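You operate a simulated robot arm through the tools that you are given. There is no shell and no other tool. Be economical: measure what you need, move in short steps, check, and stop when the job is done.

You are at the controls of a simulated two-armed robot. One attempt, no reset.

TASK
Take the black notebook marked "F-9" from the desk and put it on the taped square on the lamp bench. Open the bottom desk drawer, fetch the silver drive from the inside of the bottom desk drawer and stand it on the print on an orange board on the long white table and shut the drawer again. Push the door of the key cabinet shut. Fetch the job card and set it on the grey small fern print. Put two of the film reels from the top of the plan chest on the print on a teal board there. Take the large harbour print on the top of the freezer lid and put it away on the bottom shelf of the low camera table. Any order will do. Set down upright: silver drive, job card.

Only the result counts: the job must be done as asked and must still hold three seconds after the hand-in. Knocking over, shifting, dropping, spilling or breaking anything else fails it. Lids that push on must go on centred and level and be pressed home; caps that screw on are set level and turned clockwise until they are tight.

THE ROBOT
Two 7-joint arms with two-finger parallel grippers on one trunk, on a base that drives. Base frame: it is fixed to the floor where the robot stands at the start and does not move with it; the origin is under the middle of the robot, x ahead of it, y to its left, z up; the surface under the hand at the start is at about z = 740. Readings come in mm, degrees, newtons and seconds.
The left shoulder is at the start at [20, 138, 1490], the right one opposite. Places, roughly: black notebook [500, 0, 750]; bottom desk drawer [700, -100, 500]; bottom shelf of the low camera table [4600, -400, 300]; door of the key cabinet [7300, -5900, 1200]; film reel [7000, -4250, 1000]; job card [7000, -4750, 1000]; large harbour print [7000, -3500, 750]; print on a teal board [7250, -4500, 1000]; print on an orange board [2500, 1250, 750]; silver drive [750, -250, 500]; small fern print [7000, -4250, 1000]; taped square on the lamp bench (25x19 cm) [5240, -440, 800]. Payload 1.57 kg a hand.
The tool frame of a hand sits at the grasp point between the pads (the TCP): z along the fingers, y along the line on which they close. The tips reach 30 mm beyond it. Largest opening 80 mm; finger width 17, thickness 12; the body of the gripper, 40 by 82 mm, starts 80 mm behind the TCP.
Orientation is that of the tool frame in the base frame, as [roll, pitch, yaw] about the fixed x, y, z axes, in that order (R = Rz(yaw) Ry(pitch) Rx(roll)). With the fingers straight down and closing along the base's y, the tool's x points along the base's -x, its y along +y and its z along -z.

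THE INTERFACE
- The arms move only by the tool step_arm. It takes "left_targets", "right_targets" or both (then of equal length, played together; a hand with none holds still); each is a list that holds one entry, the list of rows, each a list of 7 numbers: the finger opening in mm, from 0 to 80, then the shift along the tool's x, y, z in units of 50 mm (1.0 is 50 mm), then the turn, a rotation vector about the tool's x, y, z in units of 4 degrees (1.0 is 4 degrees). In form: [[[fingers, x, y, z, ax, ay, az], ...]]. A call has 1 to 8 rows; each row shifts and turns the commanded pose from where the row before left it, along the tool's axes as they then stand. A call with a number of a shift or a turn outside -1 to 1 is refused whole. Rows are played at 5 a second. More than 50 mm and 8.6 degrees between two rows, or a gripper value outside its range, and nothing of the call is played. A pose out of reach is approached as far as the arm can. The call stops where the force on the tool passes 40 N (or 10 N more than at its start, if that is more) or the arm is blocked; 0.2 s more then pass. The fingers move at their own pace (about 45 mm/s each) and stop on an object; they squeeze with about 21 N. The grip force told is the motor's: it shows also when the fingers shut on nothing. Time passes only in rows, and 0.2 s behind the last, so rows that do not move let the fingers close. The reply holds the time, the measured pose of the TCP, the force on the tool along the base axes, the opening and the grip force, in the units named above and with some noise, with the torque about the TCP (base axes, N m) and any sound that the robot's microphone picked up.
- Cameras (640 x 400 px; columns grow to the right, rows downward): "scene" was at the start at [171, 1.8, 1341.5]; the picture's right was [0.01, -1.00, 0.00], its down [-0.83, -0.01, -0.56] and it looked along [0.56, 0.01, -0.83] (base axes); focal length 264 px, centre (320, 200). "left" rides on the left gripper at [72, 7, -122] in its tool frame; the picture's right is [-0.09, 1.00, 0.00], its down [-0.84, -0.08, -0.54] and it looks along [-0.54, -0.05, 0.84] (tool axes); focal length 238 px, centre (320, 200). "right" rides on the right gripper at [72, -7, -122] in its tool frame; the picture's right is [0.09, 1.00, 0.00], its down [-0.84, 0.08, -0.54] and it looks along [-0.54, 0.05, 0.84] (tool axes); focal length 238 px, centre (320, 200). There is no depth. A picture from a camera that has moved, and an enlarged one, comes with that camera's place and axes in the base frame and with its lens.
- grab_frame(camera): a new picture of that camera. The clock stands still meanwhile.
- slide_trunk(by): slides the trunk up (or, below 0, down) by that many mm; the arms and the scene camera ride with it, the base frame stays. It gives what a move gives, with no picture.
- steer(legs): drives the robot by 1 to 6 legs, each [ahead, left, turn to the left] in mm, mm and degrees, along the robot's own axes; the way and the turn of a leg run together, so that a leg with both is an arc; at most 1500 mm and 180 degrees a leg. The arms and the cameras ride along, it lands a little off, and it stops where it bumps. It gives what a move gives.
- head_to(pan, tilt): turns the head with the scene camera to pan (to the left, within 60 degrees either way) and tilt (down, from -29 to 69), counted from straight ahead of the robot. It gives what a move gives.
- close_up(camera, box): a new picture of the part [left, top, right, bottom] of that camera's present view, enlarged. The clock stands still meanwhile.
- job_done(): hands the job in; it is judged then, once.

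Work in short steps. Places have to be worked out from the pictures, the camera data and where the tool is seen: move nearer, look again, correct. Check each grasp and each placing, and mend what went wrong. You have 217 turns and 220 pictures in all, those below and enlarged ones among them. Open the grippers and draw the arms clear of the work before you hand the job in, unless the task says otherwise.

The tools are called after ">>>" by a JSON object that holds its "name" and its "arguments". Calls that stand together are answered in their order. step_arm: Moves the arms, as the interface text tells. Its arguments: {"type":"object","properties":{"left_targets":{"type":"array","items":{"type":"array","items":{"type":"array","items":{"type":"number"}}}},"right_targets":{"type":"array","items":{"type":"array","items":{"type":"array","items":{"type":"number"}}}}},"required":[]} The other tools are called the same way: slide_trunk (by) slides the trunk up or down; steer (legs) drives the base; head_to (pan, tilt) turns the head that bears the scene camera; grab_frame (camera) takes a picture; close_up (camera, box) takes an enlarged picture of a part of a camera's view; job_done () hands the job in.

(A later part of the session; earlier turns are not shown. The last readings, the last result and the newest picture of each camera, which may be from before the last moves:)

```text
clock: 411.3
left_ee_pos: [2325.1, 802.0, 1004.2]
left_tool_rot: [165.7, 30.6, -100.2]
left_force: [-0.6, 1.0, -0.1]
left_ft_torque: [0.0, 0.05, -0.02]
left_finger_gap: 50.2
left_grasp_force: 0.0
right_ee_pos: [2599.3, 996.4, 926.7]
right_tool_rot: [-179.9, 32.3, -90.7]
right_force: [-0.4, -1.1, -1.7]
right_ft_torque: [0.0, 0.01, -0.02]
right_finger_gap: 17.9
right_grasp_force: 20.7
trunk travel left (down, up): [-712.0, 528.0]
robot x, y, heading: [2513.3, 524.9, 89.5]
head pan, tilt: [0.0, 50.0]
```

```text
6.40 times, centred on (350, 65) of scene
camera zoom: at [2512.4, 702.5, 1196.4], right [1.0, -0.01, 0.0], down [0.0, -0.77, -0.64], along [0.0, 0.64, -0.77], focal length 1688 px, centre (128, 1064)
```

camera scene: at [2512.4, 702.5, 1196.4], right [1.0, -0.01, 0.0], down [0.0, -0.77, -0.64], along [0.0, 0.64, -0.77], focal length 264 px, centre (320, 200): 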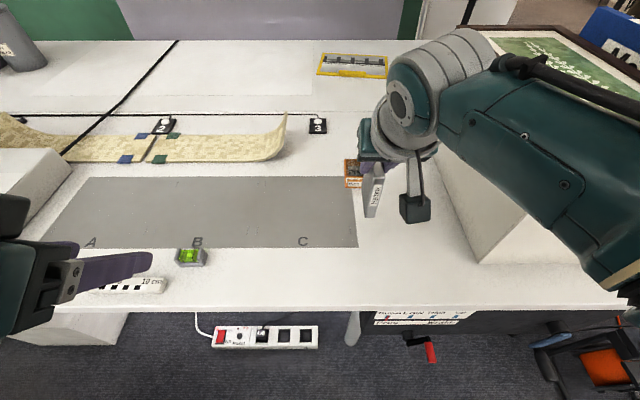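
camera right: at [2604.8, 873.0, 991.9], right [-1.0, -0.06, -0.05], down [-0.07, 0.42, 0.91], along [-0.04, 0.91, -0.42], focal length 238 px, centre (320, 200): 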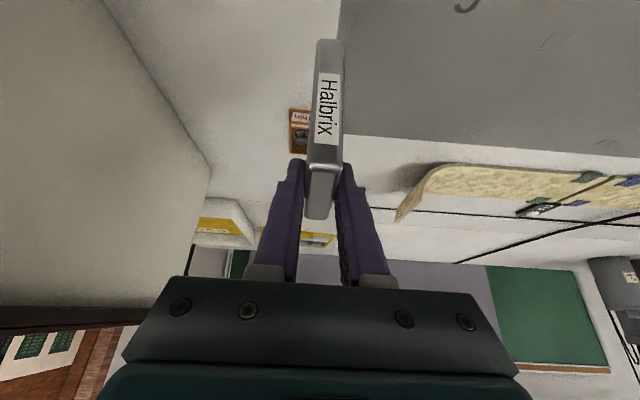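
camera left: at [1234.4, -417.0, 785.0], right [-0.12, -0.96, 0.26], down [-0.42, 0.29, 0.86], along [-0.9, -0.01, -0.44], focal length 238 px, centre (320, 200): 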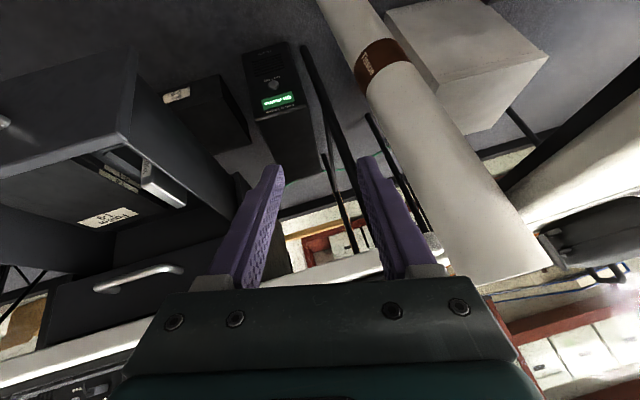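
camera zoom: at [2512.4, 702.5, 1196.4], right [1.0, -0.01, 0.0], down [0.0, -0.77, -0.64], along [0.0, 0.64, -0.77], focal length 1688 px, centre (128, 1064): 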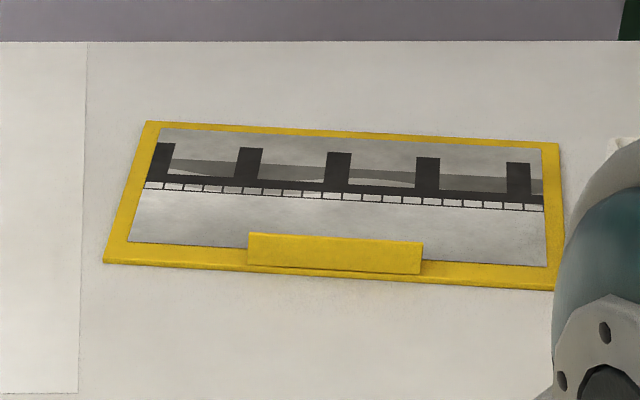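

The orange board (P-31 print) spans x≈2574–2646, y≈1118–1213; drive bottom is ≈77 mm below the TCP. Move the base 85 ahead and extend the arm forward/up so the drive is over the print.

>>> {"name": "steer", "arguments": {"legs": [[85, 0, 0.4]]}}

>>> {"name": "step_arm", "arguments": {"right_targets": [[[5, -0.68, -0.073, 0, 0, 0, 0], [5, -0.68, -0.073, 0, 0, 0, 0], [5, -0.68, -0.073, 0, 0, 0, 0]]]}}

>>> {"name": "slide_trunk", "arguments": {"by": -110}}

>>> {"name": "grab_frame", "arguments": {"camera": "right"}}

>>> {"name": "grab_frame", "arguments": {"camera": "scene"}}

```text
clock: 412.4
left_ee_pos: [2325.4, 886.0, 1005.3]
left_tool_rot: [165.9, 30.5, -99.9]
left_force: [0.3, -0.3, 0.5]
left_ft_torque: [0.01, -0.01, -0.03]
left_finger_gap: 50.2
left_grasp_force: 0.1
right_ee_pos: [2595.7, 1080.6, 928.3]
right_tool_rot: [180.0, 32.3, -90.5]
right_force: [-0.3, 0.3, -2.1]
right_ft_torque: [-0.02, 0.01, -0.02]
right_finger_gap: 18.1
right_grasp_force: 20.5
trunk travel left (down, up): [-712.0, 528.0]
robot x, y, heading: [2509.8, 605.3, 90.2]
head pan, tilt: [0.0, 50.0]
```

```text
clock: 413.2
left_ee_pos: [2325.2, 885.2, 1005.5]
left_tool_rot: [165.8, 30.5, -99.9]
left_force: [0.8, -0.4, 0.6]
left_ft_torque: [0.0, -0.01, 0.0]
left_finger_gap: 49.8
left_grasp_force: 0.2
right_ee_pos: [2608.6, 1157.0, 986.4]
right_tool_rot: [-180.0, 32.3, -90.5]
right_force: [-0.5, -0.2, -2.3]
right_ft_torque: [0.01, 0.01, 0.0]
right_finger_gap: 17.7
right_grasp_force: 21.5
right hand out of reach, approached as far as the arm can: row 3
trunk travel left (down, up): [-712.0, 528.0]
robot x, y, heading: [2507.8, 606.4, 90.1]
head pan, tilt: [0.0, 50.0]
```

```text
clock: 414.6
left_ee_pos: [2325.0, 884.3, 895.1]
left_tool_rot: [165.7, 30.5, -99.9]
left_force: [-1.3, 0.6, 0.6]
left_ft_torque: [-0.02, 0.01, 0.0]
left_finger_gap: 50.0
left_grasp_force: 0.1
right_ee_pos: [2608.1, 1157.4, 876.9]
right_tool_rot: [-179.9, 32.4, -90.4]
right_force: [-0.4, 0.0, -1.6]
right_ft_torque: [-0.01, -0.01, -0.03]
right_finger_gap: 17.8
right_grasp_force: 21.1
trunk travel left (down, up): [-602.0, 638.0]
robot x, y, heading: [2509.6, 606.6, 90.1]
head pan, tilt: [0.0, 50.0]
```

```text
91 pictures are left
camera right: at [2615.4, 1032.6, 940.8], right [-1.0, -0.07, -0.05], down [-0.07, 0.42, 0.91], along [-0.04, 0.91, -0.42], focal length 238 px, centre (320, 200)
```

right: 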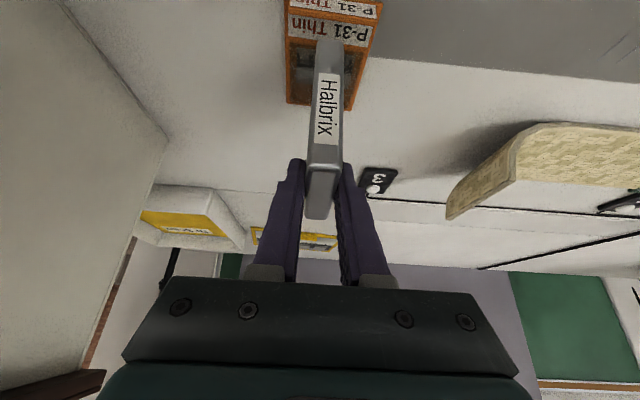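

```text
90 pictures are left
camera scene: at [2511.7, 786.0, 1086.4], right [1.0, 0.0, 0.0], down [0.0, -0.77, -0.64], along [0.0, 0.64, -0.77], focal length 264 px, centre (320, 200)
```

scene: 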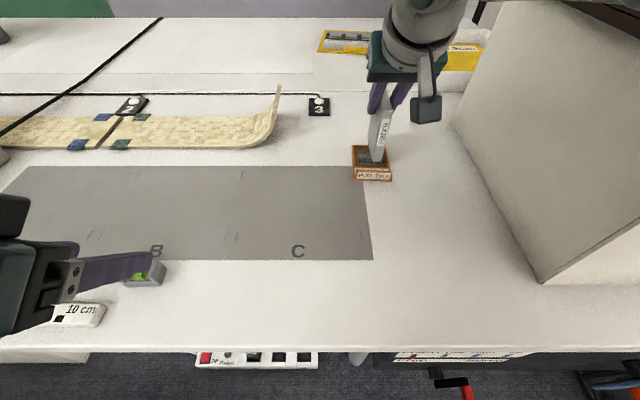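

The print area is y≈1156–1215. Advance the base 21 mm, lower the trunk 45 and check before touching.

>>> {"name": "steer", "arguments": {"legs": [[21, 0, 0]]}}

>>> {"name": "slide_trunk", "arguments": {"by": -42}}

>>> {"name": "close_up", "arguments": {"camera": "scene", "box": [310, 80, 450, 200]}}

>>> {"name": "close_up", "arguments": {"camera": "right", "box": [220, 0, 440, 160]}}

```text
clock: 415.4
left_ee_pos: [2325.6, 905.4, 895.4]
left_tool_rot: [165.8, 30.5, -99.8]
left_force: [0.0, -0.5, -0.4]
left_ft_torque: [-0.01, -0.01, 0.0]
left_finger_gap: 49.8
left_grasp_force: 0.1
right_ee_pos: [2609.4, 1178.7, 876.4]
right_tool_rot: [-180.0, 32.3, -90.6]
right_force: [-0.5, -0.2, -1.5]
right_ft_torque: [0.0, 0.03, 0.01]
right_finger_gap: 17.6
right_grasp_force: 20.8
trunk travel left (down, up): [-602.0, 638.0]
robot x, y, heading: [2508.6, 631.2, 90.2]
head pan, tilt: [0.0, 50.0]
```

```text
clock: 416.3
left_ee_pos: [2324.8, 908.0, 854.7]
left_tool_rot: [165.8, 30.5, -99.9]
left_force: [-0.1, 0.0, -0.6]
left_ft_torque: [-0.01, -0.01, 0.02]
left_finger_gap: 49.9
left_grasp_force: 0.1
right_ee_pos: [2608.5, 1181.9, 838.4]
right_tool_rot: [179.9, 32.8, -90.4]
right_force: [0.4, -0.1, 15.3]
right_ft_torque: [0.44, 0.02, 0.0]
right_finger_gap: 17.9
right_grasp_force: 20.9
trunk travel left (down, up): [-560.0, 680.0]
robot x, y, heading: [2514.4, 632.1, 89.9]
head pan, tilt: [0.0, 50.0]
```

```text
3.33 times, centred on (380, 140) of scene
camera zoom: at [2512.0, 809.1, 1044.9], right [1.0, 0.0, 0.0], down [0.0, -0.76, -0.64], along [0.0, 0.64, -0.76], focal length 879 px, centre (120, 400)
```

zoom: 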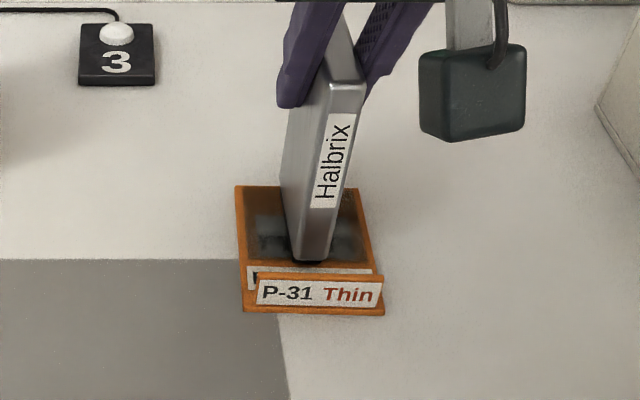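

```text
2.50 times, centred on (330, 80) of right
camera zoom: at [2615.3, 1057.4, 901.2], right [-1.0, -0.07, -0.05], down [-0.07, 0.41, 0.91], along [-0.04, 0.91, -0.41], focal length 596 px, centre (295, 500)
```

zoom: 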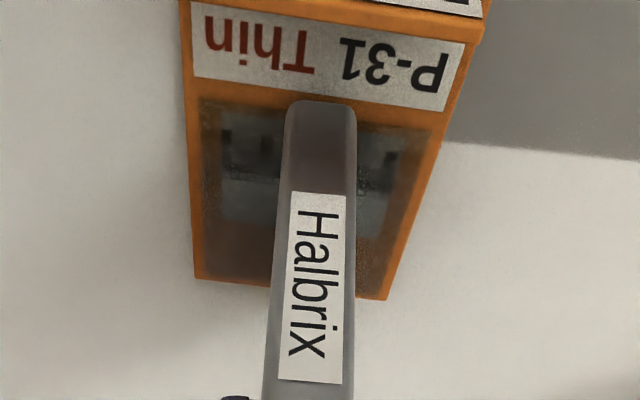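

Contact already (15 N); the drive's foot is on the print. Relieve 2 mm, then open the fingers slowly.

>>> {"name": "step_arm", "arguments": {"right_targets": [[[5, -0.02, 0, -0.034, 0, 0, 0], [5, 0, 0, 0, 0, 0, 0]]]}}

>>> {"name": "step_arm", "arguments": {"right_targets": [[[20, 0, 0, 0, 0, 0, 0], [24, 0, 0, 0, 0, 0, 0], [30, 0, 0, 0, 0, 0, 0], [36, 0, 0, 0, 0, 0, 0], [36, 0, 0, 0, 0, 0, 0]]]}}

>>> {"name": "close_up", "arguments": {"camera": "scene", "box": [310, 80, 450, 200]}}

```text
clock: 416.9
left_ee_pos: [2325.5, 908.5, 853.1]
left_tool_rot: [165.8, 30.6, -99.9]
left_force: [0.3, -0.6, -0.4]
left_ft_torque: [0.01, 0.0, 0.01]
left_finger_gap: 49.9
left_grasp_force: 0.1
right_ee_pos: [2608.8, 1180.7, 837.1]
right_tool_rot: [180.0, 32.4, -90.6]
right_force: [-1.0, 2.7, 9.9]
right_ft_torque: [0.56, 0.08, 0.0]
right_finger_gap: 17.8
right_grasp_force: 20.5
trunk travel left (down, up): [-560.0, 680.0]
robot x, y, heading: [2514.4, 631.2, 90.3]
head pan, tilt: [0.0, 50.0]
```

```text
clock: 418.1
left_ee_pos: [2324.5, 905.3, 853.1]
left_tool_rot: [165.8, 30.5, -99.9]
left_force: [-0.1, -0.1, 0.4]
left_ft_torque: [-0.01, -0.02, 0.01]
left_finger_gap: 50.1
left_grasp_force: 0.1
right_ee_pos: [2609.8, 1178.4, 836.1]
right_tool_rot: [180.0, 32.3, -90.5]
right_force: [0.7, 0.1, 0.2]
right_ft_torque: [0.02, 0.01, 0.0]
right_finger_gap: 36.2
right_grasp_force: 0.1
trunk travel left (down, up): [-560.0, 680.0]
robot x, y, heading: [2509.4, 629.4, 90.1]
head pan, tilt: [0.0, 50.0]
```

```text
3.33 times, centred on (380, 140) of scene
camera zoom: at [2511.8, 807.4, 1044.4], right [1.0, 0.0, 0.0], down [0.0, -0.77, -0.64], along [0.0, 0.64, -0.77], focal length 879 px, centre (120, 400)
```

zoom: 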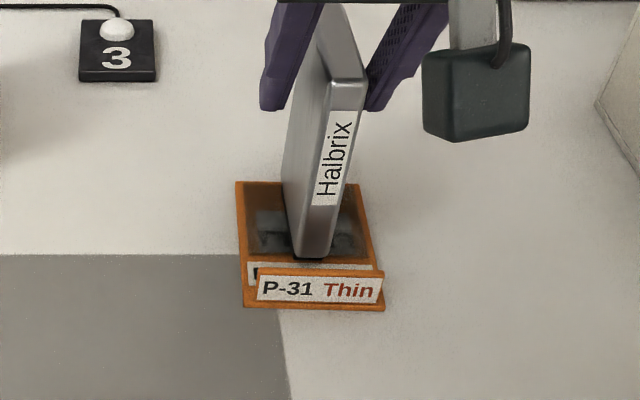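

The drive stands free on the print. Withdraw straight up with the trunk, then back off.

>>> {"name": "slide_trunk", "arguments": {"by": 130}}

>>> {"name": "close_up", "arguments": {"camera": "scene", "box": [300, 100, 460, 240]}}

>>> {"name": "steer", "arguments": {"legs": [[-650, 0, 0], [0, 0, 90]]}}

```text
clock: 419.6
left_ee_pos: [2325.6, 906.7, 983.1]
left_tool_rot: [165.8, 30.5, -99.9]
left_force: [-0.3, -0.6, -0.6]
left_ft_torque: [0.02, 0.02, 0.01]
left_finger_gap: 50.1
left_grasp_force: 0.1
right_ee_pos: [2608.3, 1177.8, 966.9]
right_tool_rot: [-179.9, 32.2, -90.5]
right_force: [-0.7, 0.6, -1.0]
right_ft_torque: [0.01, 0.0, 0.01]
right_finger_gap: 36.1
right_grasp_force: 0.1
trunk travel left (down, up): [-690.0, 550.0]
robot x, y, heading: [2509.1, 627.9, 89.9]
head pan, tilt: [0.0, 50.0]
```

```text
2.86 times, centred on (380, 170) of scene
camera zoom: at [2511.8, 807.4, 1174.3], right [1.0, 0.0, 0.0], down [0.0, -0.77, -0.64], along [0.0, 0.64, -0.77], focal length 754 px, centre (149, 286)
```

zoom: 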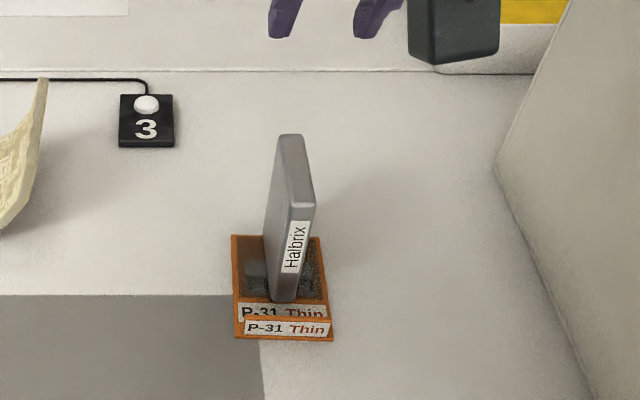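

```text
clock: 427.1
left_ee_pos: [2237.8, -206.3, 983.7]
left_tool_rot: [165.8, 30.5, -9.6]
left_force: [-0.1, -0.4, -0.4]
left_ft_torque: [0.02, 0.0, 0.03]
left_finger_gap: 50.1
left_grasp_force: 0.2
right_ee_pos: [1964.3, 77.0, 966.0]
right_tool_rot: [180.0, 32.4, -0.1]
right_force: [-0.4, -1.3, -0.4]
right_ft_torque: [-0.01, 0.0, 0.01]
right_finger_gap: 35.9
right_grasp_force: 0.1
trunk travel left (down, up): [-690.0, 550.0]
robot x, y, heading: [2510.0, -20.4, -179.9]
head pan, tilt: [0.0, 50.0]
```

The drive stands upright on the P-31 orange board. Now back to shut the drawer: drive in line, close the fingers and lower so the tips meet the drawer front.

>>> {"name": "steer", "arguments": {"legs": [[640, 270, 0]]}}

>>> {"name": "step_arm", "arguments": {"right_targets": [[[0, 0, 0, 0, 0, 0, 0], [0, 0.68, 0, 0.1, 0, 0, 0], [0, 0.68, 0, 0.1, 0, 0, 0]]]}}

>>> {"name": "slide_trunk", "arguments": {"by": -330}}

>>> {"name": "head_to", "arguments": {"pan": -10, "tilt": 35}}

>>> {"name": "grab_frame", "arguments": {"camera": "scene"}}

```text
clock: 430.9
left_ee_pos: [1602.0, -479.5, 983.9]
left_tool_rot: [165.9, 30.4, -9.2]
left_force: [-0.4, -0.1, 0.1]
left_ft_torque: [0.01, 0.01, -0.01]
left_finger_gap: 50.1
left_grasp_force: 0.0
right_ee_pos: [1325.4, -198.7, 966.0]
right_tool_rot: [180.0, 32.1, 0.2]
right_force: [0.5, 0.0, 0.2]
right_ft_torque: [0.0, 0.0, 0.0]
right_finger_gap: 36.2
right_grasp_force: 0.1
trunk travel left (down, up): [-690.0, 550.0]
robot x, y, heading: [1876.4, -287.5, -179.4]
head pan, tilt: [0.0, 50.0]
```

```text
clock: 431.7
left_ee_pos: [1601.6, -480.2, 983.0]
left_tool_rot: [165.8, 30.5, -9.2]
left_force: [0.1, -0.8, -1.0]
left_ft_torque: [-0.03, -0.02, 0.0]
left_finger_gap: 50.0
left_grasp_force: 0.1
right_ee_pos: [1378.5, -198.7, 918.5]
right_tool_rot: [180.0, 32.2, 0.2]
right_force: [-0.8, 0.2, 0.5]
right_ft_torque: [0.0, -0.03, 0.02]
right_finger_gap: 0.0
right_grasp_force: 18.5
trunk travel left (down, up): [-690.0, 550.0]
robot x, y, heading: [1877.4, -289.8, -179.5]
head pan, tilt: [0.0, 50.0]
```

```text
clock: 434.9
left_ee_pos: [1603.0, -478.6, 653.0]
left_tool_rot: [165.8, 30.5, -9.3]
left_force: [0.0, 0.4, -0.1]
left_ft_torque: [0.01, 0.0, 0.0]
left_finger_gap: 50.0
left_grasp_force: 0.2
right_ee_pos: [1378.6, -198.2, 588.7]
right_tool_rot: [-180.0, 32.3, 0.1]
right_force: [0.4, 0.1, 0.0]
right_ft_torque: [-0.01, -0.01, -0.01]
right_finger_gap: 0.0
right_grasp_force: 21.4
trunk travel left (down, up): [-360.0, 880.0]
robot x, y, heading: [1874.2, -289.3, -179.4]
head pan, tilt: [0.0, 50.0]
```

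```text
clock: 435.7
left_ee_pos: [1602.6, -480.2, 652.8]
left_tool_rot: [165.9, 30.5, -9.4]
left_force: [-0.4, 0.5, 0.0]
left_ft_torque: [-0.03, 0.0, -0.02]
left_finger_gap: 50.0
left_grasp_force: 0.1
right_ee_pos: [1377.9, -199.3, 590.3]
right_tool_rot: [179.9, 32.1, 0.0]
right_force: [-0.4, -0.6, 0.0]
right_ft_torque: [-0.01, 0.01, -0.03]
right_finger_gap: 0.1
right_grasp_force: 21.1
trunk travel left (down, up): [-360.0, 880.0]
robot x, y, heading: [1873.6, -288.6, -179.5]
head pan, tilt: [-10.0, 35.0]
```

```text
85 pictures are left
camera scene: at [1690.0, -275.7, 866.0], right [0.16, 0.99, 0.0], down [0.57, -0.09, -0.82], along [-0.81, 0.13, -0.57], focal length 264 px, centre (320, 200)
```

scene: 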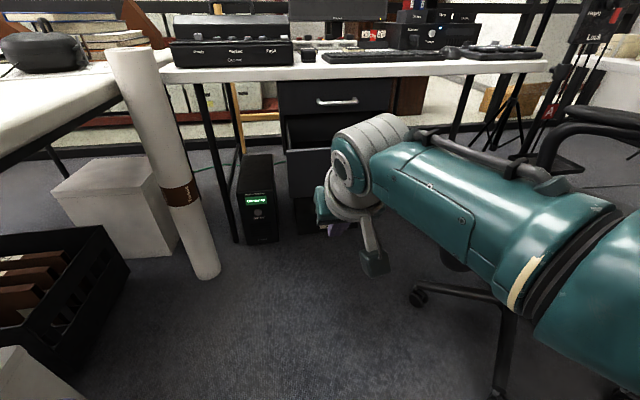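

Shift the hand 55 mm toward the drawer's middle and drive forward to start pushing.

>>> {"name": "step_arm", "arguments": {"right_targets": [[[0, 0, -0.55, 0, 0, 0, 0], [0, 0, -0.55, 0, 0, 0, 0]]]}}

>>> {"name": "steer", "arguments": {"legs": [[300, 0, -0.5]]}}

>>> {"name": "grab_frame", "arguments": {"camera": "right"}}

```text
clock: 436.3
left_ee_pos: [1601.7, -478.8, 652.0]
left_tool_rot: [165.8, 30.5, -9.3]
left_force: [0.5, -0.3, -0.2]
left_ft_torque: [-0.03, -0.01, -0.06]
left_finger_gap: 49.8
left_grasp_force: 0.0
right_ee_pos: [1376.8, -142.6, 588.5]
right_tool_rot: [-179.9, 32.1, 0.2]
right_force: [0.4, -0.2, 0.2]
right_ft_torque: [-0.02, 0.02, -0.01]
right_finger_gap: 0.0
right_grasp_force: 20.6
trunk travel left (down, up): [-360.0, 880.0]
robot x, y, heading: [1878.0, -287.6, -179.4]
head pan, tilt: [-10.0, 35.0]
```

```text
clock: 438.3
left_ee_pos: [1299.8, -477.6, 653.6]
left_tool_rot: [165.8, 30.5, -10.1]
left_force: [-0.6, 0.5, -0.4]
left_ft_torque: [-0.03, -0.04, -0.02]
left_finger_gap: 50.0
left_grasp_force: 0.1
right_ee_pos: [1078.6, -138.4, 589.2]
right_tool_rot: [180.0, 32.3, -0.6]
right_force: [0.6, -0.2, -0.7]
right_ft_torque: [0.01, 0.0, 0.02]
right_finger_gap: 0.0
right_grasp_force: 21.1
trunk travel left (down, up): [-360.0, 880.0]
robot x, y, heading: [1576.2, -293.8, 180.0]
head pan, tilt: [-10.0, 35.0]
```

```text
84 pictures are left
camera right: at [1205.8, -131.3, 654.1], right [0.07, -1.0, -0.05], down [-0.42, -0.07, 0.9], along [-0.91, -0.04, -0.42], focal length 238 px, centre (320, 200)
```

right: 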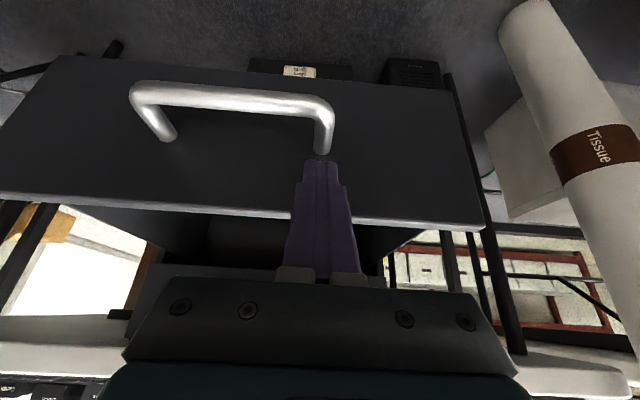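

The tips are right at the panel above the bar end. Push on 230 mm.

>>> {"name": "steer", "arguments": {"legs": [[120, 0, 0]]}}

>>> {"name": "steer", "arguments": {"legs": [[80, 0, 0]]}}

>>> {"name": "grab_frame", "arguments": {"camera": "right"}}

```text
clock: 439.6
left_ee_pos: [1179.4, -475.8, 652.2]
left_tool_rot: [165.7, 30.5, -10.0]
left_force: [-1.1, 0.3, -0.2]
left_ft_torque: [0.01, 0.01, 0.03]
left_finger_gap: 49.7
left_grasp_force: 0.0
right_ee_pos: [958.6, -137.0, 588.3]
right_tool_rot: [-179.9, 32.2, -0.5]
right_force: [-0.8, 0.7, 0.1]
right_ft_torque: [0.0, 0.02, 0.0]
right_finger_gap: 0.0
right_grasp_force: 21.2
trunk travel left (down, up): [-360.0, 880.0]
robot x, y, heading: [1458.5, -292.7, 179.6]
head pan, tilt: [-10.0, 35.0]
```

```text
clock: 440.6
left_ee_pos: [1101.6, -475.9, 654.3]
left_tool_rot: [165.8, 30.4, -10.0]
left_force: [-0.2, -0.6, -1.8]
left_ft_torque: [0.01, -0.03, 0.01]
left_finger_gap: 49.9
left_grasp_force: 0.1
right_ee_pos: [879.8, -137.6, 589.4]
right_tool_rot: [-180.0, 32.2, -0.4]
right_force: [0.3, -0.1, -0.1]
right_ft_torque: [-0.01, -0.02, -0.01]
right_finger_gap: 0.0
right_grasp_force: 20.7
trunk travel left (down, up): [-360.0, 880.0]
robot x, y, heading: [1377.9, -291.0, 179.8]
head pan, tilt: [-10.0, 35.0]
```

```text
83 pictures are left
camera right: at [1006.5, -131.0, 653.9], right [0.07, -1.0, -0.05], down [-0.42, -0.07, 0.9], along [-0.91, -0.04, -0.42], focal length 238 px, centre (320, 200)
```

right: 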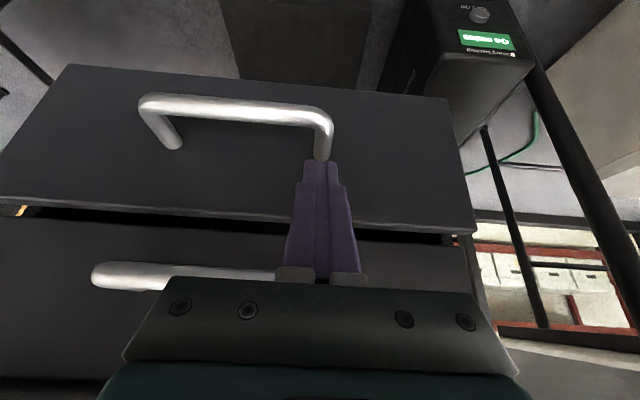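

Nearly closed. To clear the upper handle, I back off slightly, shift 65 mm left, then finish the push.

>>> {"name": "step_arm", "arguments": {"right_targets": [[[0, 0.25, 0, -0.16, 0, 0, 0], [0, 0, 0.65, 0, 0, 0, 0], [0, 0, 0.65, 0, 0, 0, 0], [0, 0, 0, 0, 0, 0, 0]]]}}

>>> {"name": "steer", "arguments": {"legs": [[48, 0, 0]]}}

>>> {"name": "step_arm", "arguments": {"right_targets": [[[0, -0.17, 0, 0.106, 0, 0, 0], [0, -0.17, 0, 0.106, 0, 0, 0], [0, -0.17, 0, 0.106, 0, 0, 0], [0, -0.17, 0, 0.106, 0, 0, 0], [0, -0.17, 0, 0.106, 0, 0, 0]]]}}

>>> {"name": "grab_frame", "arguments": {"camera": "right"}}

```text
clock: 441.6
left_ee_pos: [1100.1, -475.9, 653.1]
left_tool_rot: [165.9, 30.4, -10.0]
left_force: [0.7, 0.6, 0.2]
left_ft_torque: [0.01, 0.03, 0.01]
left_finger_gap: 50.3
left_grasp_force: 0.1
right_ee_pos: [893.9, -203.7, 590.1]
right_tool_rot: [-179.9, 32.3, -0.6]
right_force: [-0.5, 0.0, 0.1]
right_ft_torque: [0.0, -0.02, 0.0]
right_finger_gap: 0.0
right_grasp_force: 20.8
trunk travel left (down, up): [-360.0, 880.0]
robot x, y, heading: [1375.8, -290.7, 179.9]
head pan, tilt: [-10.0, 35.0]
```

```text
clock: 442.7
left_ee_pos: [1051.4, -477.2, 654.0]
left_tool_rot: [165.7, 30.5, -10.2]
left_force: [1.7, -0.2, -0.3]
left_ft_torque: [0.01, -0.01, 0.03]
left_finger_gap: 49.8
left_grasp_force: 0.1
right_ee_pos: [846.5, -203.2, 588.8]
right_tool_rot: [180.0, 31.5, -0.5]
right_force: [-0.2, -0.3, 0.3]
right_ft_torque: [0.0, 0.01, 0.01]
right_finger_gap: 0.0
right_grasp_force: 20.8
trunk travel left (down, up): [-360.0, 880.0]
robot x, y, heading: [1325.5, -292.5, 179.9]
head pan, tilt: [-10.0, 35.0]
stopped in leg 1: the force on the tool passed its limit at 148 N (the readings are from after the stop); the commanded pose is now the measured one
```

```text
clock: 443.4
left_ee_pos: [1060.4, -476.3, 653.2]
left_tool_rot: [165.9, 30.2, -10.1]
left_force: [0.4, 0.1, -0.7]
left_ft_torque: [-0.03, 0.0, 0.0]
left_finger_gap: 50.2
left_grasp_force: 0.0
right_ee_pos: [843.1, -201.9, 576.3]
right_tool_rot: [-180.0, 29.1, -0.5]
right_force: [23.2, -0.5, 4.2]
right_ft_torque: [-0.03, -0.4, 0.02]
right_finger_gap: 0.1
right_grasp_force: 21.0
trunk travel left (down, up): [-360.0, 880.0]
robot x, y, heading: [1332.0, -290.6, 179.8]
head pan, tilt: [-10.0, 35.0]
stopped in row 3 (right hand): the force on the tool passed its limit at 57 N (the readings are from after the stop); the commanded pose is now the measured one
```

```text
82 pictures are left
camera right: at [965.6, -196.4, 647.7], right [0.07, -1.0, -0.05], down [-0.47, -0.07, 0.88], along [-0.88, -0.04, -0.47], focal length 238 px, centre (320, 200)
```

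right: 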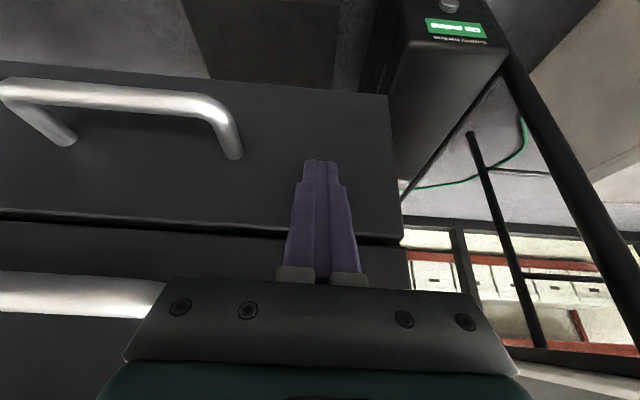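

The drawer is at its stop (panels flush). Back away and verify from the scene camera.

>>> {"name": "steer", "arguments": {"legs": [[-420, 0, 0]]}}

>>> {"name": "close_up", "arguments": {"camera": "scene", "box": [240, 60, 440, 260]}}

```text
clock: 446.0
left_ee_pos: [1476.4, -478.3, 652.2]
left_tool_rot: [165.9, 30.5, -10.1]
left_force: [0.5, 0.4, 0.3]
left_ft_torque: [0.03, 0.0, 0.0]
left_finger_gap: 49.9
left_grasp_force: 0.1
right_ee_pos: [1255.7, -204.5, 582.7]
right_tool_rot: [-179.9, 30.2, -0.7]
right_force: [1.1, -0.2, 0.2]
right_ft_torque: [0.01, 0.01, -0.01]
right_finger_gap: 0.0
right_grasp_force: 20.8
trunk travel left (down, up): [-360.0, 880.0]
robot x, y, heading: [1750.9, -292.4, 180.1]
head pan, tilt: [-10.0, 35.0]
```

```text
2.00 times, centred on (340, 160) of scene
camera zoom: at [1567.6, -275.0, 866.1], right [0.18, 0.98, 0.0], down [0.56, -0.1, -0.82], along [-0.81, 0.14, -0.57], focal length 528 px, centre (280, 280)
```

zoom: 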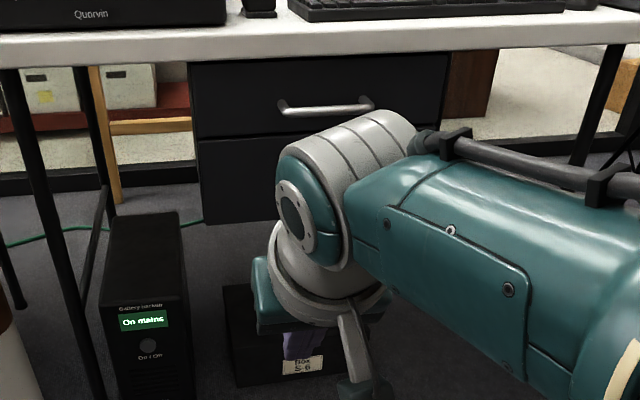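

The drawer is shut. Next the far corner: drive out and around through the open floor toward the plan chest.

>>> {"name": "steer", "arguments": {"legs": [[-650, -240, 0], [-1300, 0, 0], [0, 0, 90]]}}

>>> {"name": "slide_trunk", "arguments": {"by": 380}}

>>> {"name": "steer", "arguments": {"legs": [[1500, 0, 0], [1500, 0, 0]]}}

>>> {"name": "head_to", "arguments": {"pan": 45, "tilt": 20}}

>>> {"name": "grab_frame", "arguments": {"camera": "scene"}}

```text
clock: 459.8
left_ee_pos: [3885.4, -369.8, 653.0]
left_tool_rot: [165.8, 30.6, 79.2]
left_force: [-0.1, -0.2, -0.3]
left_ft_torque: [-0.02, -0.03, 0.02]
left_finger_gap: 49.7
left_grasp_force: 0.0
right_ee_pos: [3608.1, -588.1, 583.1]
right_tool_rot: [-179.9, 30.4, 88.8]
right_force: [0.2, -0.1, 0.3]
right_ft_torque: [-0.02, 0.0, -0.01]
right_finger_gap: 0.0
right_grasp_force: 20.9
trunk travel left (down, up): [-360.0, 880.0]
robot x, y, heading: [3702.6, -89.4, -90.9]
head pan, tilt: [-10.0, 35.0]
```

```text
clock: 463.5
left_ee_pos: [3884.8, -369.2, 1033.4]
left_tool_rot: [165.8, 30.4, 79.1]
left_force: [0.2, -0.1, -0.9]
left_ft_torque: [-0.01, -0.01, -0.01]
left_finger_gap: 49.9
left_grasp_force: 0.0
right_ee_pos: [3608.3, -588.0, 963.5]
right_tool_rot: [-179.8, 30.3, 88.8]
right_force: [0.0, 0.1, 0.2]
right_ft_torque: [-0.03, 0.0, -0.02]
right_finger_gap: 0.2
right_grasp_force: 20.8
trunk travel left (down, up): [-740.0, 500.0]
robot x, y, heading: [3702.2, -89.0, -91.0]
head pan, tilt: [-10.0, 35.0]
```

```text
clock: 478.0
left_ee_pos: [3902.2, -3383.3, 1033.7]
left_tool_rot: [165.8, 30.5, 81.1]
left_force: [0.4, -0.7, -0.3]
left_ft_torque: [0.0, -0.03, -0.01]
left_finger_gap: 50.0
left_grasp_force: 0.1
right_ee_pos: [3632.8, -3609.8, 963.0]
right_tool_rot: [-180.0, 30.3, 90.6]
right_force: [-0.3, 0.2, 0.0]
right_ft_torque: [0.01, 0.0, 0.02]
right_finger_gap: 0.1
right_grasp_force: 21.4
trunk travel left (down, up): [-740.0, 500.0]
robot x, y, heading: [3712.6, -3111.8, -88.9]
head pan, tilt: [-10.0, 35.0]
```

```text
clock: 479.3
left_ee_pos: [3902.5, -3382.4, 1032.9]
left_tool_rot: [165.7, 30.4, 81.0]
left_force: [-0.7, 0.0, 0.2]
left_ft_torque: [0.0, 0.02, -0.03]
left_finger_gap: 50.1
left_grasp_force: 0.1
right_ee_pos: [3634.4, -3609.6, 963.4]
right_tool_rot: [-179.9, 30.2, 90.6]
right_force: [-0.2, -0.3, -0.6]
right_ft_torque: [-0.02, -0.01, 0.01]
right_finger_gap: 0.1
right_grasp_force: 20.9
trunk travel left (down, up): [-740.0, 500.0]
robot x, y, heading: [3709.4, -3110.3, -89.0]
head pan, tilt: [45.0, 20.0]
```

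```text
80 pictures are left
camera scene: at [3779.7, -3273.2, 1269.9], right [-0.69, -0.72, 0.0], down [-0.25, 0.24, -0.94], along [0.68, -0.65, -0.34], focal length 264 px, centre (320, 200)
```

scene: 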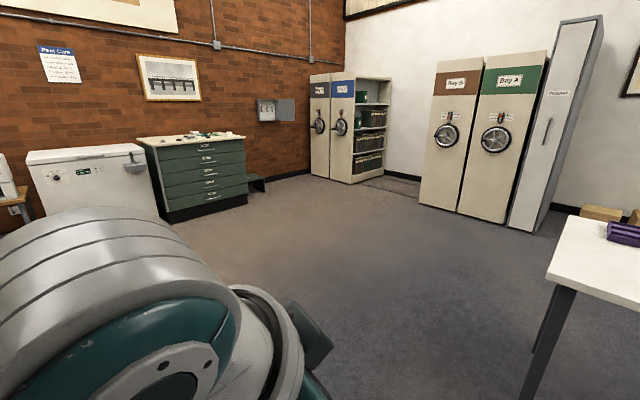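

Floor is clear. Drive along y≈-3250 to x≈6200, then over to the plan chest, facing it, and look at its top.

>>> {"name": "steer", "arguments": {"legs": [[0, 0, 89], [1400, -60, 0], [1100, 0, 0], [0, -1000, 0]]}}

>>> {"name": "head_to", "arguments": {"pan": 0, "tilt": 30}}

>>> {"name": "grab_frame", "arguments": {"camera": "scene"}}

```text
clock: 486.9
left_ee_pos: [4626.5, -2921.8, 1031.8]
left_tool_rot: [165.8, 30.2, 172.7]
left_force: [-0.4, -0.5, 1.0]
left_ft_torque: [0.02, 0.01, -0.04]
left_finger_gap: 49.8
left_grasp_force: 0.3
right_ee_pos: [4861.6, -3185.0, 960.8]
right_tool_rot: [-179.9, 30.1, -177.9]
right_force: [-0.6, 0.5, -0.4]
right_ft_torque: [0.0, -0.01, 0.0]
right_finger_gap: 0.0
right_grasp_force: 21.1
trunk travel left (down, up): [-740.0, 500.0]
robot x, y, heading: [4361.4, -3119.6, 2.4]
head pan, tilt: [45.0, 20.0]
stopped in leg 2: the robot was blocked; the commanded pose is now the measured one
```

```text
clock: 488.0
left_ee_pos: [4624.5, -2921.7, 1030.8]
left_tool_rot: [165.9, 30.2, 172.7]
left_force: [0.7, -0.3, 1.2]
left_ft_torque: [-0.02, 0.01, 0.0]
left_finger_gap: 49.9
left_grasp_force: 0.0
right_ee_pos: [4860.4, -3184.3, 961.3]
right_tool_rot: [-179.9, 30.0, -178.0]
right_force: [0.2, 0.7, -0.1]
right_ft_torque: [0.0, -0.01, 0.02]
right_finger_gap: 0.1
right_grasp_force: 20.8
trunk travel left (down, up): [-740.0, 500.0]
robot x, y, heading: [4361.8, -3124.0, 2.4]
head pan, tilt: [0.0, 30.0]
```

```text
79 pictures are left
camera scene: at [4549.6, -3110.5, 1252.8], right [0.05, -1.0, 0.0], down [-0.5, -0.02, -0.86], along [0.86, 0.04, -0.51], focal length 264 px, centre (320, 200)
```

scene: 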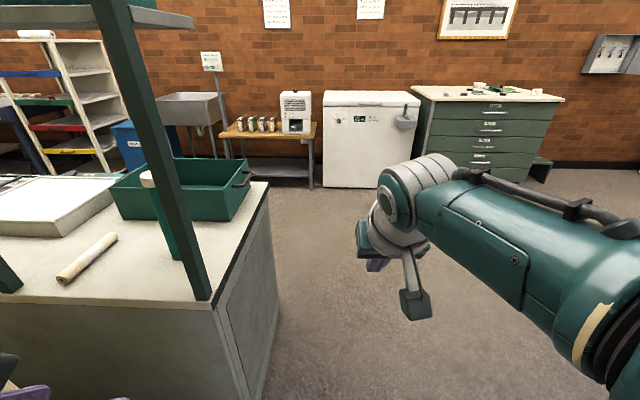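

The wet-bench counter is just to my front-left. Back off, shift 300 right, and continue.

>>> {"name": "steer", "arguments": {"legs": [[-60, 0, -2.4], [0, -300, 0], [1400, 0, 0], [450, 0, 0], [0, -800, 0]]}}

>>> {"name": "head_to", "arguments": {"pan": 0, "tilt": 30}}

>>> {"name": "grab_frame", "arguments": {"camera": "scene"}}

```text
clock: 503.4
left_ee_pos: [6429.7, -4024.8, 1032.9]
left_tool_rot: [165.8, 30.5, 171.1]
left_force: [-0.3, -0.1, 0.5]
left_ft_torque: [-0.01, -0.02, 0.03]
left_finger_gap: 49.8
left_grasp_force: 0.0
right_ee_pos: [6657.5, -4294.2, 964.0]
right_tool_rot: [-179.9, 30.4, -179.4]
right_force: [0.4, -0.6, 0.4]
right_ft_torque: [-0.04, 0.01, 0.01]
right_finger_gap: 0.0
right_grasp_force: 21.5
trunk travel left (down, up): [-740.0, 500.0]
robot x, y, heading: [6156.0, -4215.1, 1.2]
head pan, tilt: [0.0, 30.0]
```

```text
clock: 504.0
left_ee_pos: [6430.9, -4026.3, 1032.8]
left_tool_rot: [165.8, 30.4, 171.1]
left_force: [0.6, 0.3, -0.2]
left_ft_torque: [-0.01, 0.0, -0.02]
left_finger_gap: 49.8
left_grasp_force: 0.0
right_ee_pos: [6657.9, -4294.3, 963.4]
right_tool_rot: [-179.9, 30.3, -179.4]
right_force: [0.3, 0.0, -0.9]
right_ft_torque: [0.01, -0.02, -0.01]
right_finger_gap: 0.2
right_grasp_force: 21.2
trunk travel left (down, up): [-740.0, 500.0]
robot x, y, heading: [6159.5, -4215.2, 1.0]
head pan, tilt: [0.0, 30.0]
```

```text
78 pictures are left
camera scene: at [6348.2, -4212.4, 1253.9], right [0.02, -1.0, 0.0], down [-0.5, -0.01, -0.87], along [0.87, 0.02, -0.5], focal length 264 px, centre (320, 200)
```

scene: 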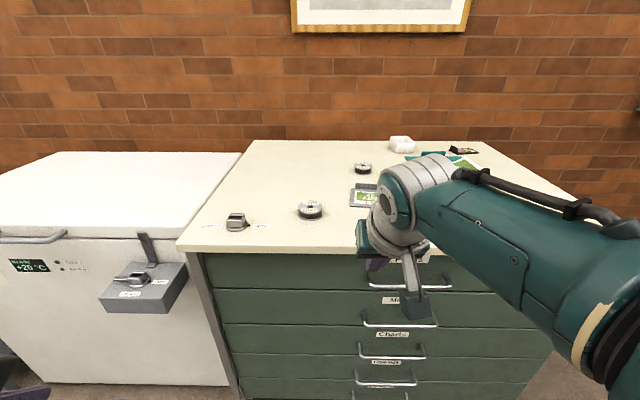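

Raise the trunk for a clearer view of the chest top.

>>> {"name": "slide_trunk", "arguments": {"by": 300}}

>>> {"name": "steer", "arguments": {"legs": [[250, 150, -1]]}}

>>> {"name": "head_to", "arguments": {"pan": -25, "tilt": 45}}

>>> {"name": "grab_frame", "arguments": {"camera": "scene"}}

>>> {"name": "grab_frame", "arguments": {"camera": "right"}}

```text
clock: 507.0
left_ee_pos: [6431.2, -4025.6, 1333.5]
left_tool_rot: [165.9, 30.5, 171.1]
left_force: [-0.6, 0.9, 0.1]
left_ft_torque: [0.02, 0.0, 0.02]
left_finger_gap: 50.4
left_grasp_force: 0.1
right_ee_pos: [6658.8, -4295.0, 1262.5]
right_tool_rot: [-179.8, 30.3, -179.5]
right_force: [0.3, -0.4, 0.1]
right_ft_torque: [-0.01, -0.01, -0.03]
right_finger_gap: 0.0
right_grasp_force: 21.4
trunk travel left (down, up): [-1040.0, 200.0]
robot x, y, heading: [6159.0, -4216.5, 1.1]
head pan, tilt: [0.0, 30.0]
```

```text
clock: 509.0
left_ee_pos: [6678.9, -3880.9, 1332.3]
left_tool_rot: [165.8, 30.3, 169.9]
left_force: [0.1, 0.6, -0.2]
left_ft_torque: [-0.01, -0.01, 0.02]
left_finger_gap: 49.9
left_grasp_force: 0.1
right_ee_pos: [6901.4, -4153.7, 1263.0]
right_tool_rot: [-179.9, 30.3, 179.3]
right_force: [0.0, -0.2, 0.4]
right_ft_torque: [-0.03, 0.02, -0.01]
right_finger_gap: 0.1
right_grasp_force: 21.0
trunk travel left (down, up): [-1040.0, 200.0]
robot x, y, heading: [6404.5, -4064.3, -0.3]
head pan, tilt: [0.0, 30.0]
```

```text
clock: 509.9
left_ee_pos: [6678.5, -3880.0, 1333.9]
left_tool_rot: [165.8, 30.3, 170.0]
left_force: [0.3, 0.4, -0.5]
left_ft_torque: [0.0, 0.03, -0.01]
left_finger_gap: 49.9
left_grasp_force: 0.0
right_ee_pos: [6901.0, -4154.8, 1262.5]
right_tool_rot: [-179.9, 30.4, 179.3]
right_force: [-0.1, 0.3, -0.3]
right_ft_torque: [0.02, -0.02, -0.01]
right_finger_gap: 0.2
right_grasp_force: 21.0
trunk travel left (down, up): [-1040.0, 200.0]
robot x, y, heading: [6401.2, -4065.4, -0.4]
head pan, tilt: [-25.0, 45.0]
```

```text
77 pictures are left
camera scene: at [6576.0, -4099.6, 1531.3], right [-0.42, -0.91, 0.0], down [-0.64, 0.3, -0.71], along [0.64, -0.3, -0.71], focal length 264 px, centre (320, 200)
```

scene: 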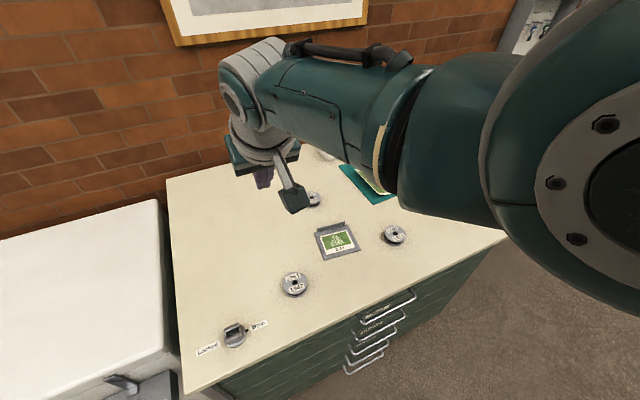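

```text
76 pictures are left
camera right: at [6778.5, -4157.9, 1332.1], right [-0.07, 1.0, -0.05], down [0.45, 0.07, 0.89], along [0.89, 0.04, -0.45], focal length 238 px, centre (320, 200)
```

right: 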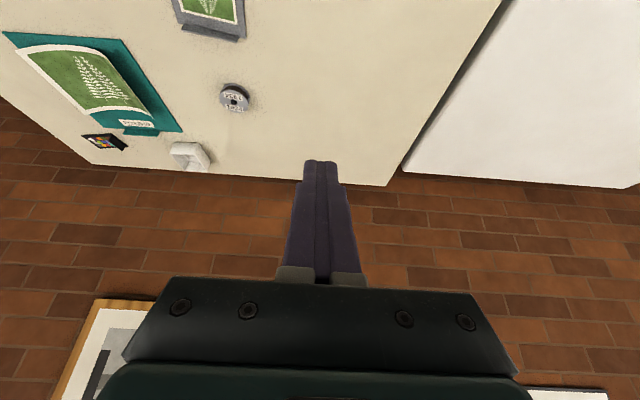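

Chest top z≈932: reels at [6876,-4170], [6895,-4475], a third near [7112,-4274]; fern print [6952,-4327]; teal board x 7040–7250, y -4690..-4490. First reel: tilt the right tool to 48°, open it, and lower to hover.

>>> {"name": "step_arm", "arguments": {"right_targets": [[[78, 0, 0, 0, 0, -1, 0], [78, 0, 0, 0, 0, -1, 0], [78, 0, 0, 0, 0, -1, 0], [78, 0, 0, 0, 0, -1, 0], [78, 0, 0, 0, 0, -0.5, 0], [78, 0.6, -0.3, 0, 0, 0, 0]]]}}

>>> {"name": "slide_trunk", "arguments": {"by": -230}}

>>> {"name": "grab_frame", "arguments": {"camera": "right"}}

>>> {"name": "grab_frame", "arguments": {"camera": "scene"}}

```text
clock: 511.3
left_ee_pos: [6679.1, -3881.1, 1332.7]
left_tool_rot: [165.8, 30.4, 170.0]
left_force: [-0.5, 0.8, 0.0]
left_ft_torque: [-0.03, -0.01, -0.03]
left_finger_gap: 50.3
left_grasp_force: 0.0
right_ee_pos: [6882.9, -4169.5, 1241.5]
right_tool_rot: [-179.9, 48.3, 179.4]
right_force: [-0.5, -1.0, 0.0]
right_ft_torque: [0.01, 0.02, -0.01]
right_finger_gap: 78.0
right_grasp_force: 0.1
trunk travel left (down, up): [-1040.0, 200.0]
robot x, y, heading: [6399.5, -4065.5, -0.3]
head pan, tilt: [-25.0, 45.0]
```

```text
clock: 513.7
left_ee_pos: [6678.2, -3880.0, 1102.7]
left_tool_rot: [165.8, 30.3, 169.9]
left_force: [0.3, -0.6, 1.0]
left_ft_torque: [0.04, -0.02, -0.02]
left_finger_gap: 50.3
left_grasp_force: 0.1
right_ee_pos: [6881.0, -4171.1, 1010.7]
right_tool_rot: [-179.8, 48.4, 179.5]
right_force: [-0.2, 0.1, 0.8]
right_ft_torque: [-0.01, 0.0, 0.0]
right_finger_gap: 78.3
right_grasp_force: 0.2
trunk travel left (down, up): [-810.0, 430.0]
robot x, y, heading: [6403.5, -4067.6, -0.4]
head pan, tilt: [-25.0, 45.0]
```

```text
75 pictures are left
camera right: at [6743.8, -4172.9, 1038.4], right [-0.05, 1.0, -0.07], down [0.15, 0.08, 0.99], along [0.99, 0.04, -0.16], focal length 238 px, centre (320, 200)
```

right: 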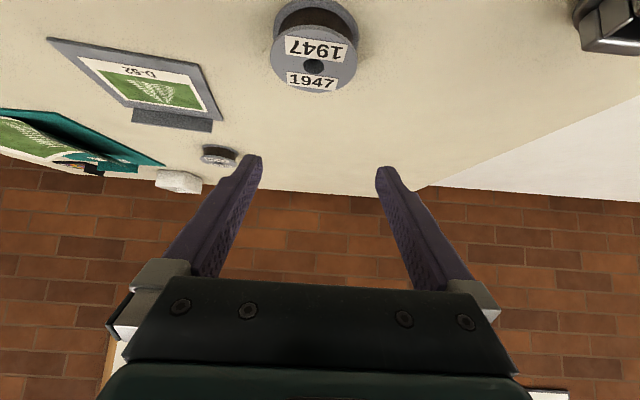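

```text
74 pictures are left
camera scene: at [6576.0, -4099.6, 1301.3], right [-0.43, -0.9, 0.0], down [-0.64, 0.3, -0.71], along [0.64, -0.3, -0.71], focal length 264 px, centre (320, 200)
```

scene: 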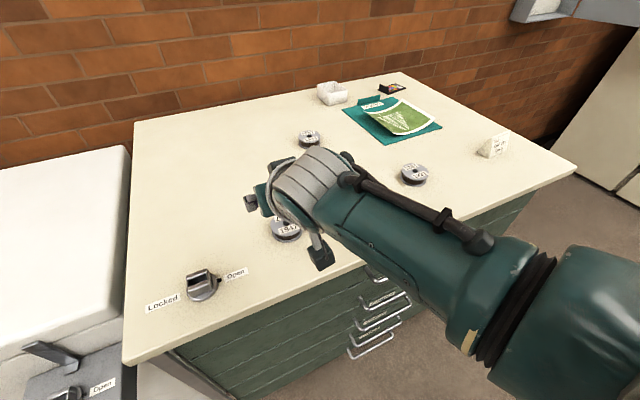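

The reel "1947" is at ≈[6865,-4175], ~50 mm wide. Move back 29 mm and down in stages with fingers straddling it.

>>> {"name": "step_arm", "arguments": {"right_targets": [[[78, 0.386, -0.04, -0.433, 0, 0, 0], [78, 0.373, -0.04, 0.333, 0, 0, 0], [78, 0, 0, 0, 0, 0, 0]]]}}

>>> {"name": "grab_frame", "arguments": {"camera": "right"}}

>>> {"name": "close_up", "arguments": {"camera": "scene", "box": [220, 150, 380, 270]}}

```text
clock: 514.5
left_ee_pos: [6679.1, -3880.6, 1103.6]
left_tool_rot: [165.9, 30.5, 169.9]
left_force: [-0.9, 0.5, 0.6]
left_ft_torque: [0.0, -0.03, 0.01]
left_finger_gap: 49.9
left_grasp_force: 0.0
right_ee_pos: [6854.1, -4173.4, 984.7]
right_tool_rot: [-179.9, 48.3, 179.3]
right_force: [-0.2, 0.8, 0.2]
right_ft_torque: [0.0, 0.04, 0.03]
right_finger_gap: 78.2
right_grasp_force: 0.1
trunk travel left (down, up): [-810.0, 430.0]
robot x, y, heading: [6401.8, -4065.9, -0.1]
head pan, tilt: [-25.0, 45.0]
```

```text
73 pictures are left
camera right: at [6715.2, -4176.9, 1012.6], right [-0.05, 1.0, -0.07], down [0.15, 0.08, 0.99], along [0.99, 0.04, -0.16], focal length 238 px, centre (320, 200)
```

right: 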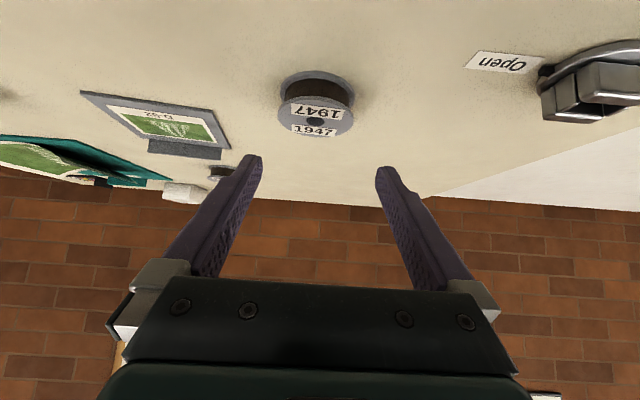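

```text
3.33 times, centred on (300, 210) of scene
camera zoom: at [6576.0, -4099.6, 1301.3], right [-0.43, -0.9, 0.0], down [-0.64, 0.3, -0.71], along [0.64, -0.3, -0.71], focal length 879 px, centre (387, 167)
```

zoom: 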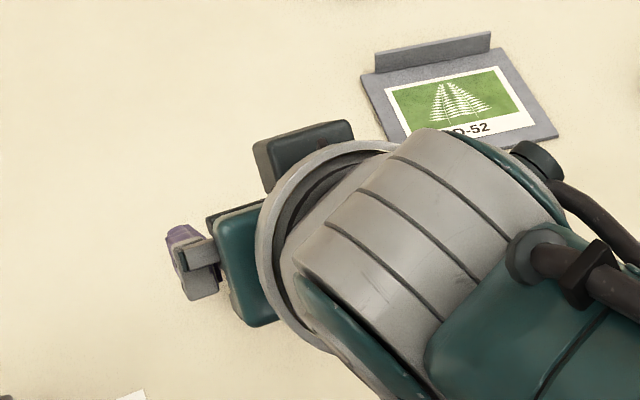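

Refined: reel top centre ≈[6851,-4178,~938], diameter ≈46. Adjust back 16 mm and lower to z≈965, look again.

>>> {"name": "step_arm", "arguments": {"right_targets": [[[70, 0.436, -0.1, -0.04, 0, 0, 0], [70, 0.075, 0, 0.067, 0, 0, 0], [70, 0, 0, 0, 0, 0, 0]]]}}

>>> {"name": "grab_frame", "arguments": {"camera": "right"}}

```text
clock: 515.3
left_ee_pos: [6678.8, -3881.3, 1103.4]
left_tool_rot: [165.7, 30.4, 169.8]
left_force: [0.2, 0.5, -0.3]
left_ft_torque: [0.01, -0.01, 0.0]
left_finger_gap: 50.2
left_grasp_force: 0.1
right_ee_pos: [6837.8, -4179.6, 965.1]
right_tool_rot: [-179.8, 48.3, 179.3]
right_force: [0.3, -0.3, 0.5]
right_ft_torque: [-0.02, -0.01, -0.02]
right_finger_gap: 69.8
right_grasp_force: 0.0
trunk travel left (down, up): [-810.0, 430.0]
robot x, y, heading: [6402.1, -4065.1, -0.4]
head pan, tilt: [-25.0, 45.0]
```

```text
71 pictures are left
camera right: at [6699.3, -4181.3, 992.5], right [-0.05, 1.0, -0.07], down [0.15, 0.08, 0.99], along [0.99, 0.04, -0.16], focal length 238 px, centre (320, 200)
```

right: 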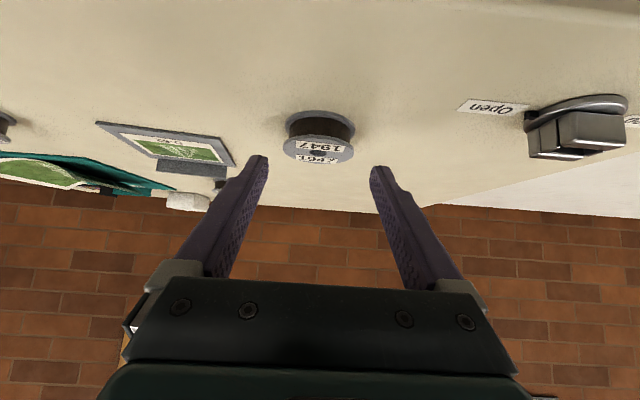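

The chest top is ≈913 and the reel ≈22 mm tall, centre ≈[6846,-4177]. Descend 21 mm and close.

>>> {"name": "step_arm", "arguments": {"right_targets": [[[70, 0.19, 0.03, 0.1, 0, 0, 0], [70, 0.19, 0.03, 0.1, 0, 0, 0], [45, 0, 0, 0, 0, 0, 0], [30, 0, 0, 0, 0, 0, 0], [30, 0, 0, 0, 0, 0, 0]]]}}

>>> {"name": "grab_frame", "arguments": {"camera": "right"}}

```text
clock: 516.5
left_ee_pos: [6678.8, -3880.9, 1102.6]
left_tool_rot: [165.8, 30.3, 169.9]
left_force: [0.4, -0.1, -0.3]
left_ft_torque: [0.01, 0.04, 0.01]
left_finger_gap: 50.1
left_grasp_force: 0.1
right_ee_pos: [6832.8, -4173.8, 944.5]
right_tool_rot: [-179.9, 48.3, 179.4]
right_force: [0.3, 0.0, 0.2]
right_ft_torque: [0.02, -0.03, 0.03]
right_finger_gap: 29.8
right_grasp_force: 0.0
trunk travel left (down, up): [-810.0, 430.0]
robot x, y, heading: [6400.9, -4066.3, -0.3]
head pan, tilt: [-25.0, 45.0]
```

```text
70 pictures are left
camera right: at [6694.6, -4178.0, 972.2], right [-0.05, 1.0, -0.07], down [0.15, 0.08, 0.99], along [0.99, 0.04, -0.16], focal length 238 px, centre (320, 200)
```

right: 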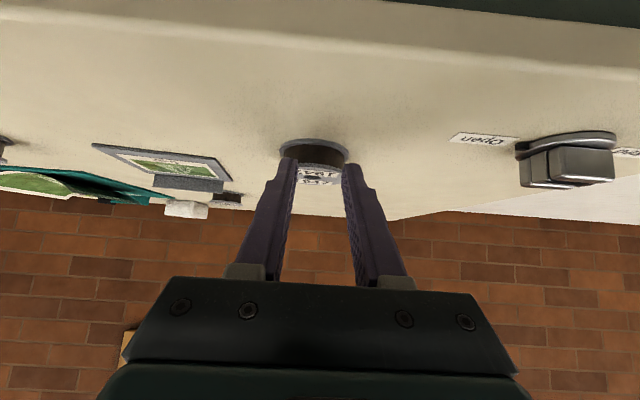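

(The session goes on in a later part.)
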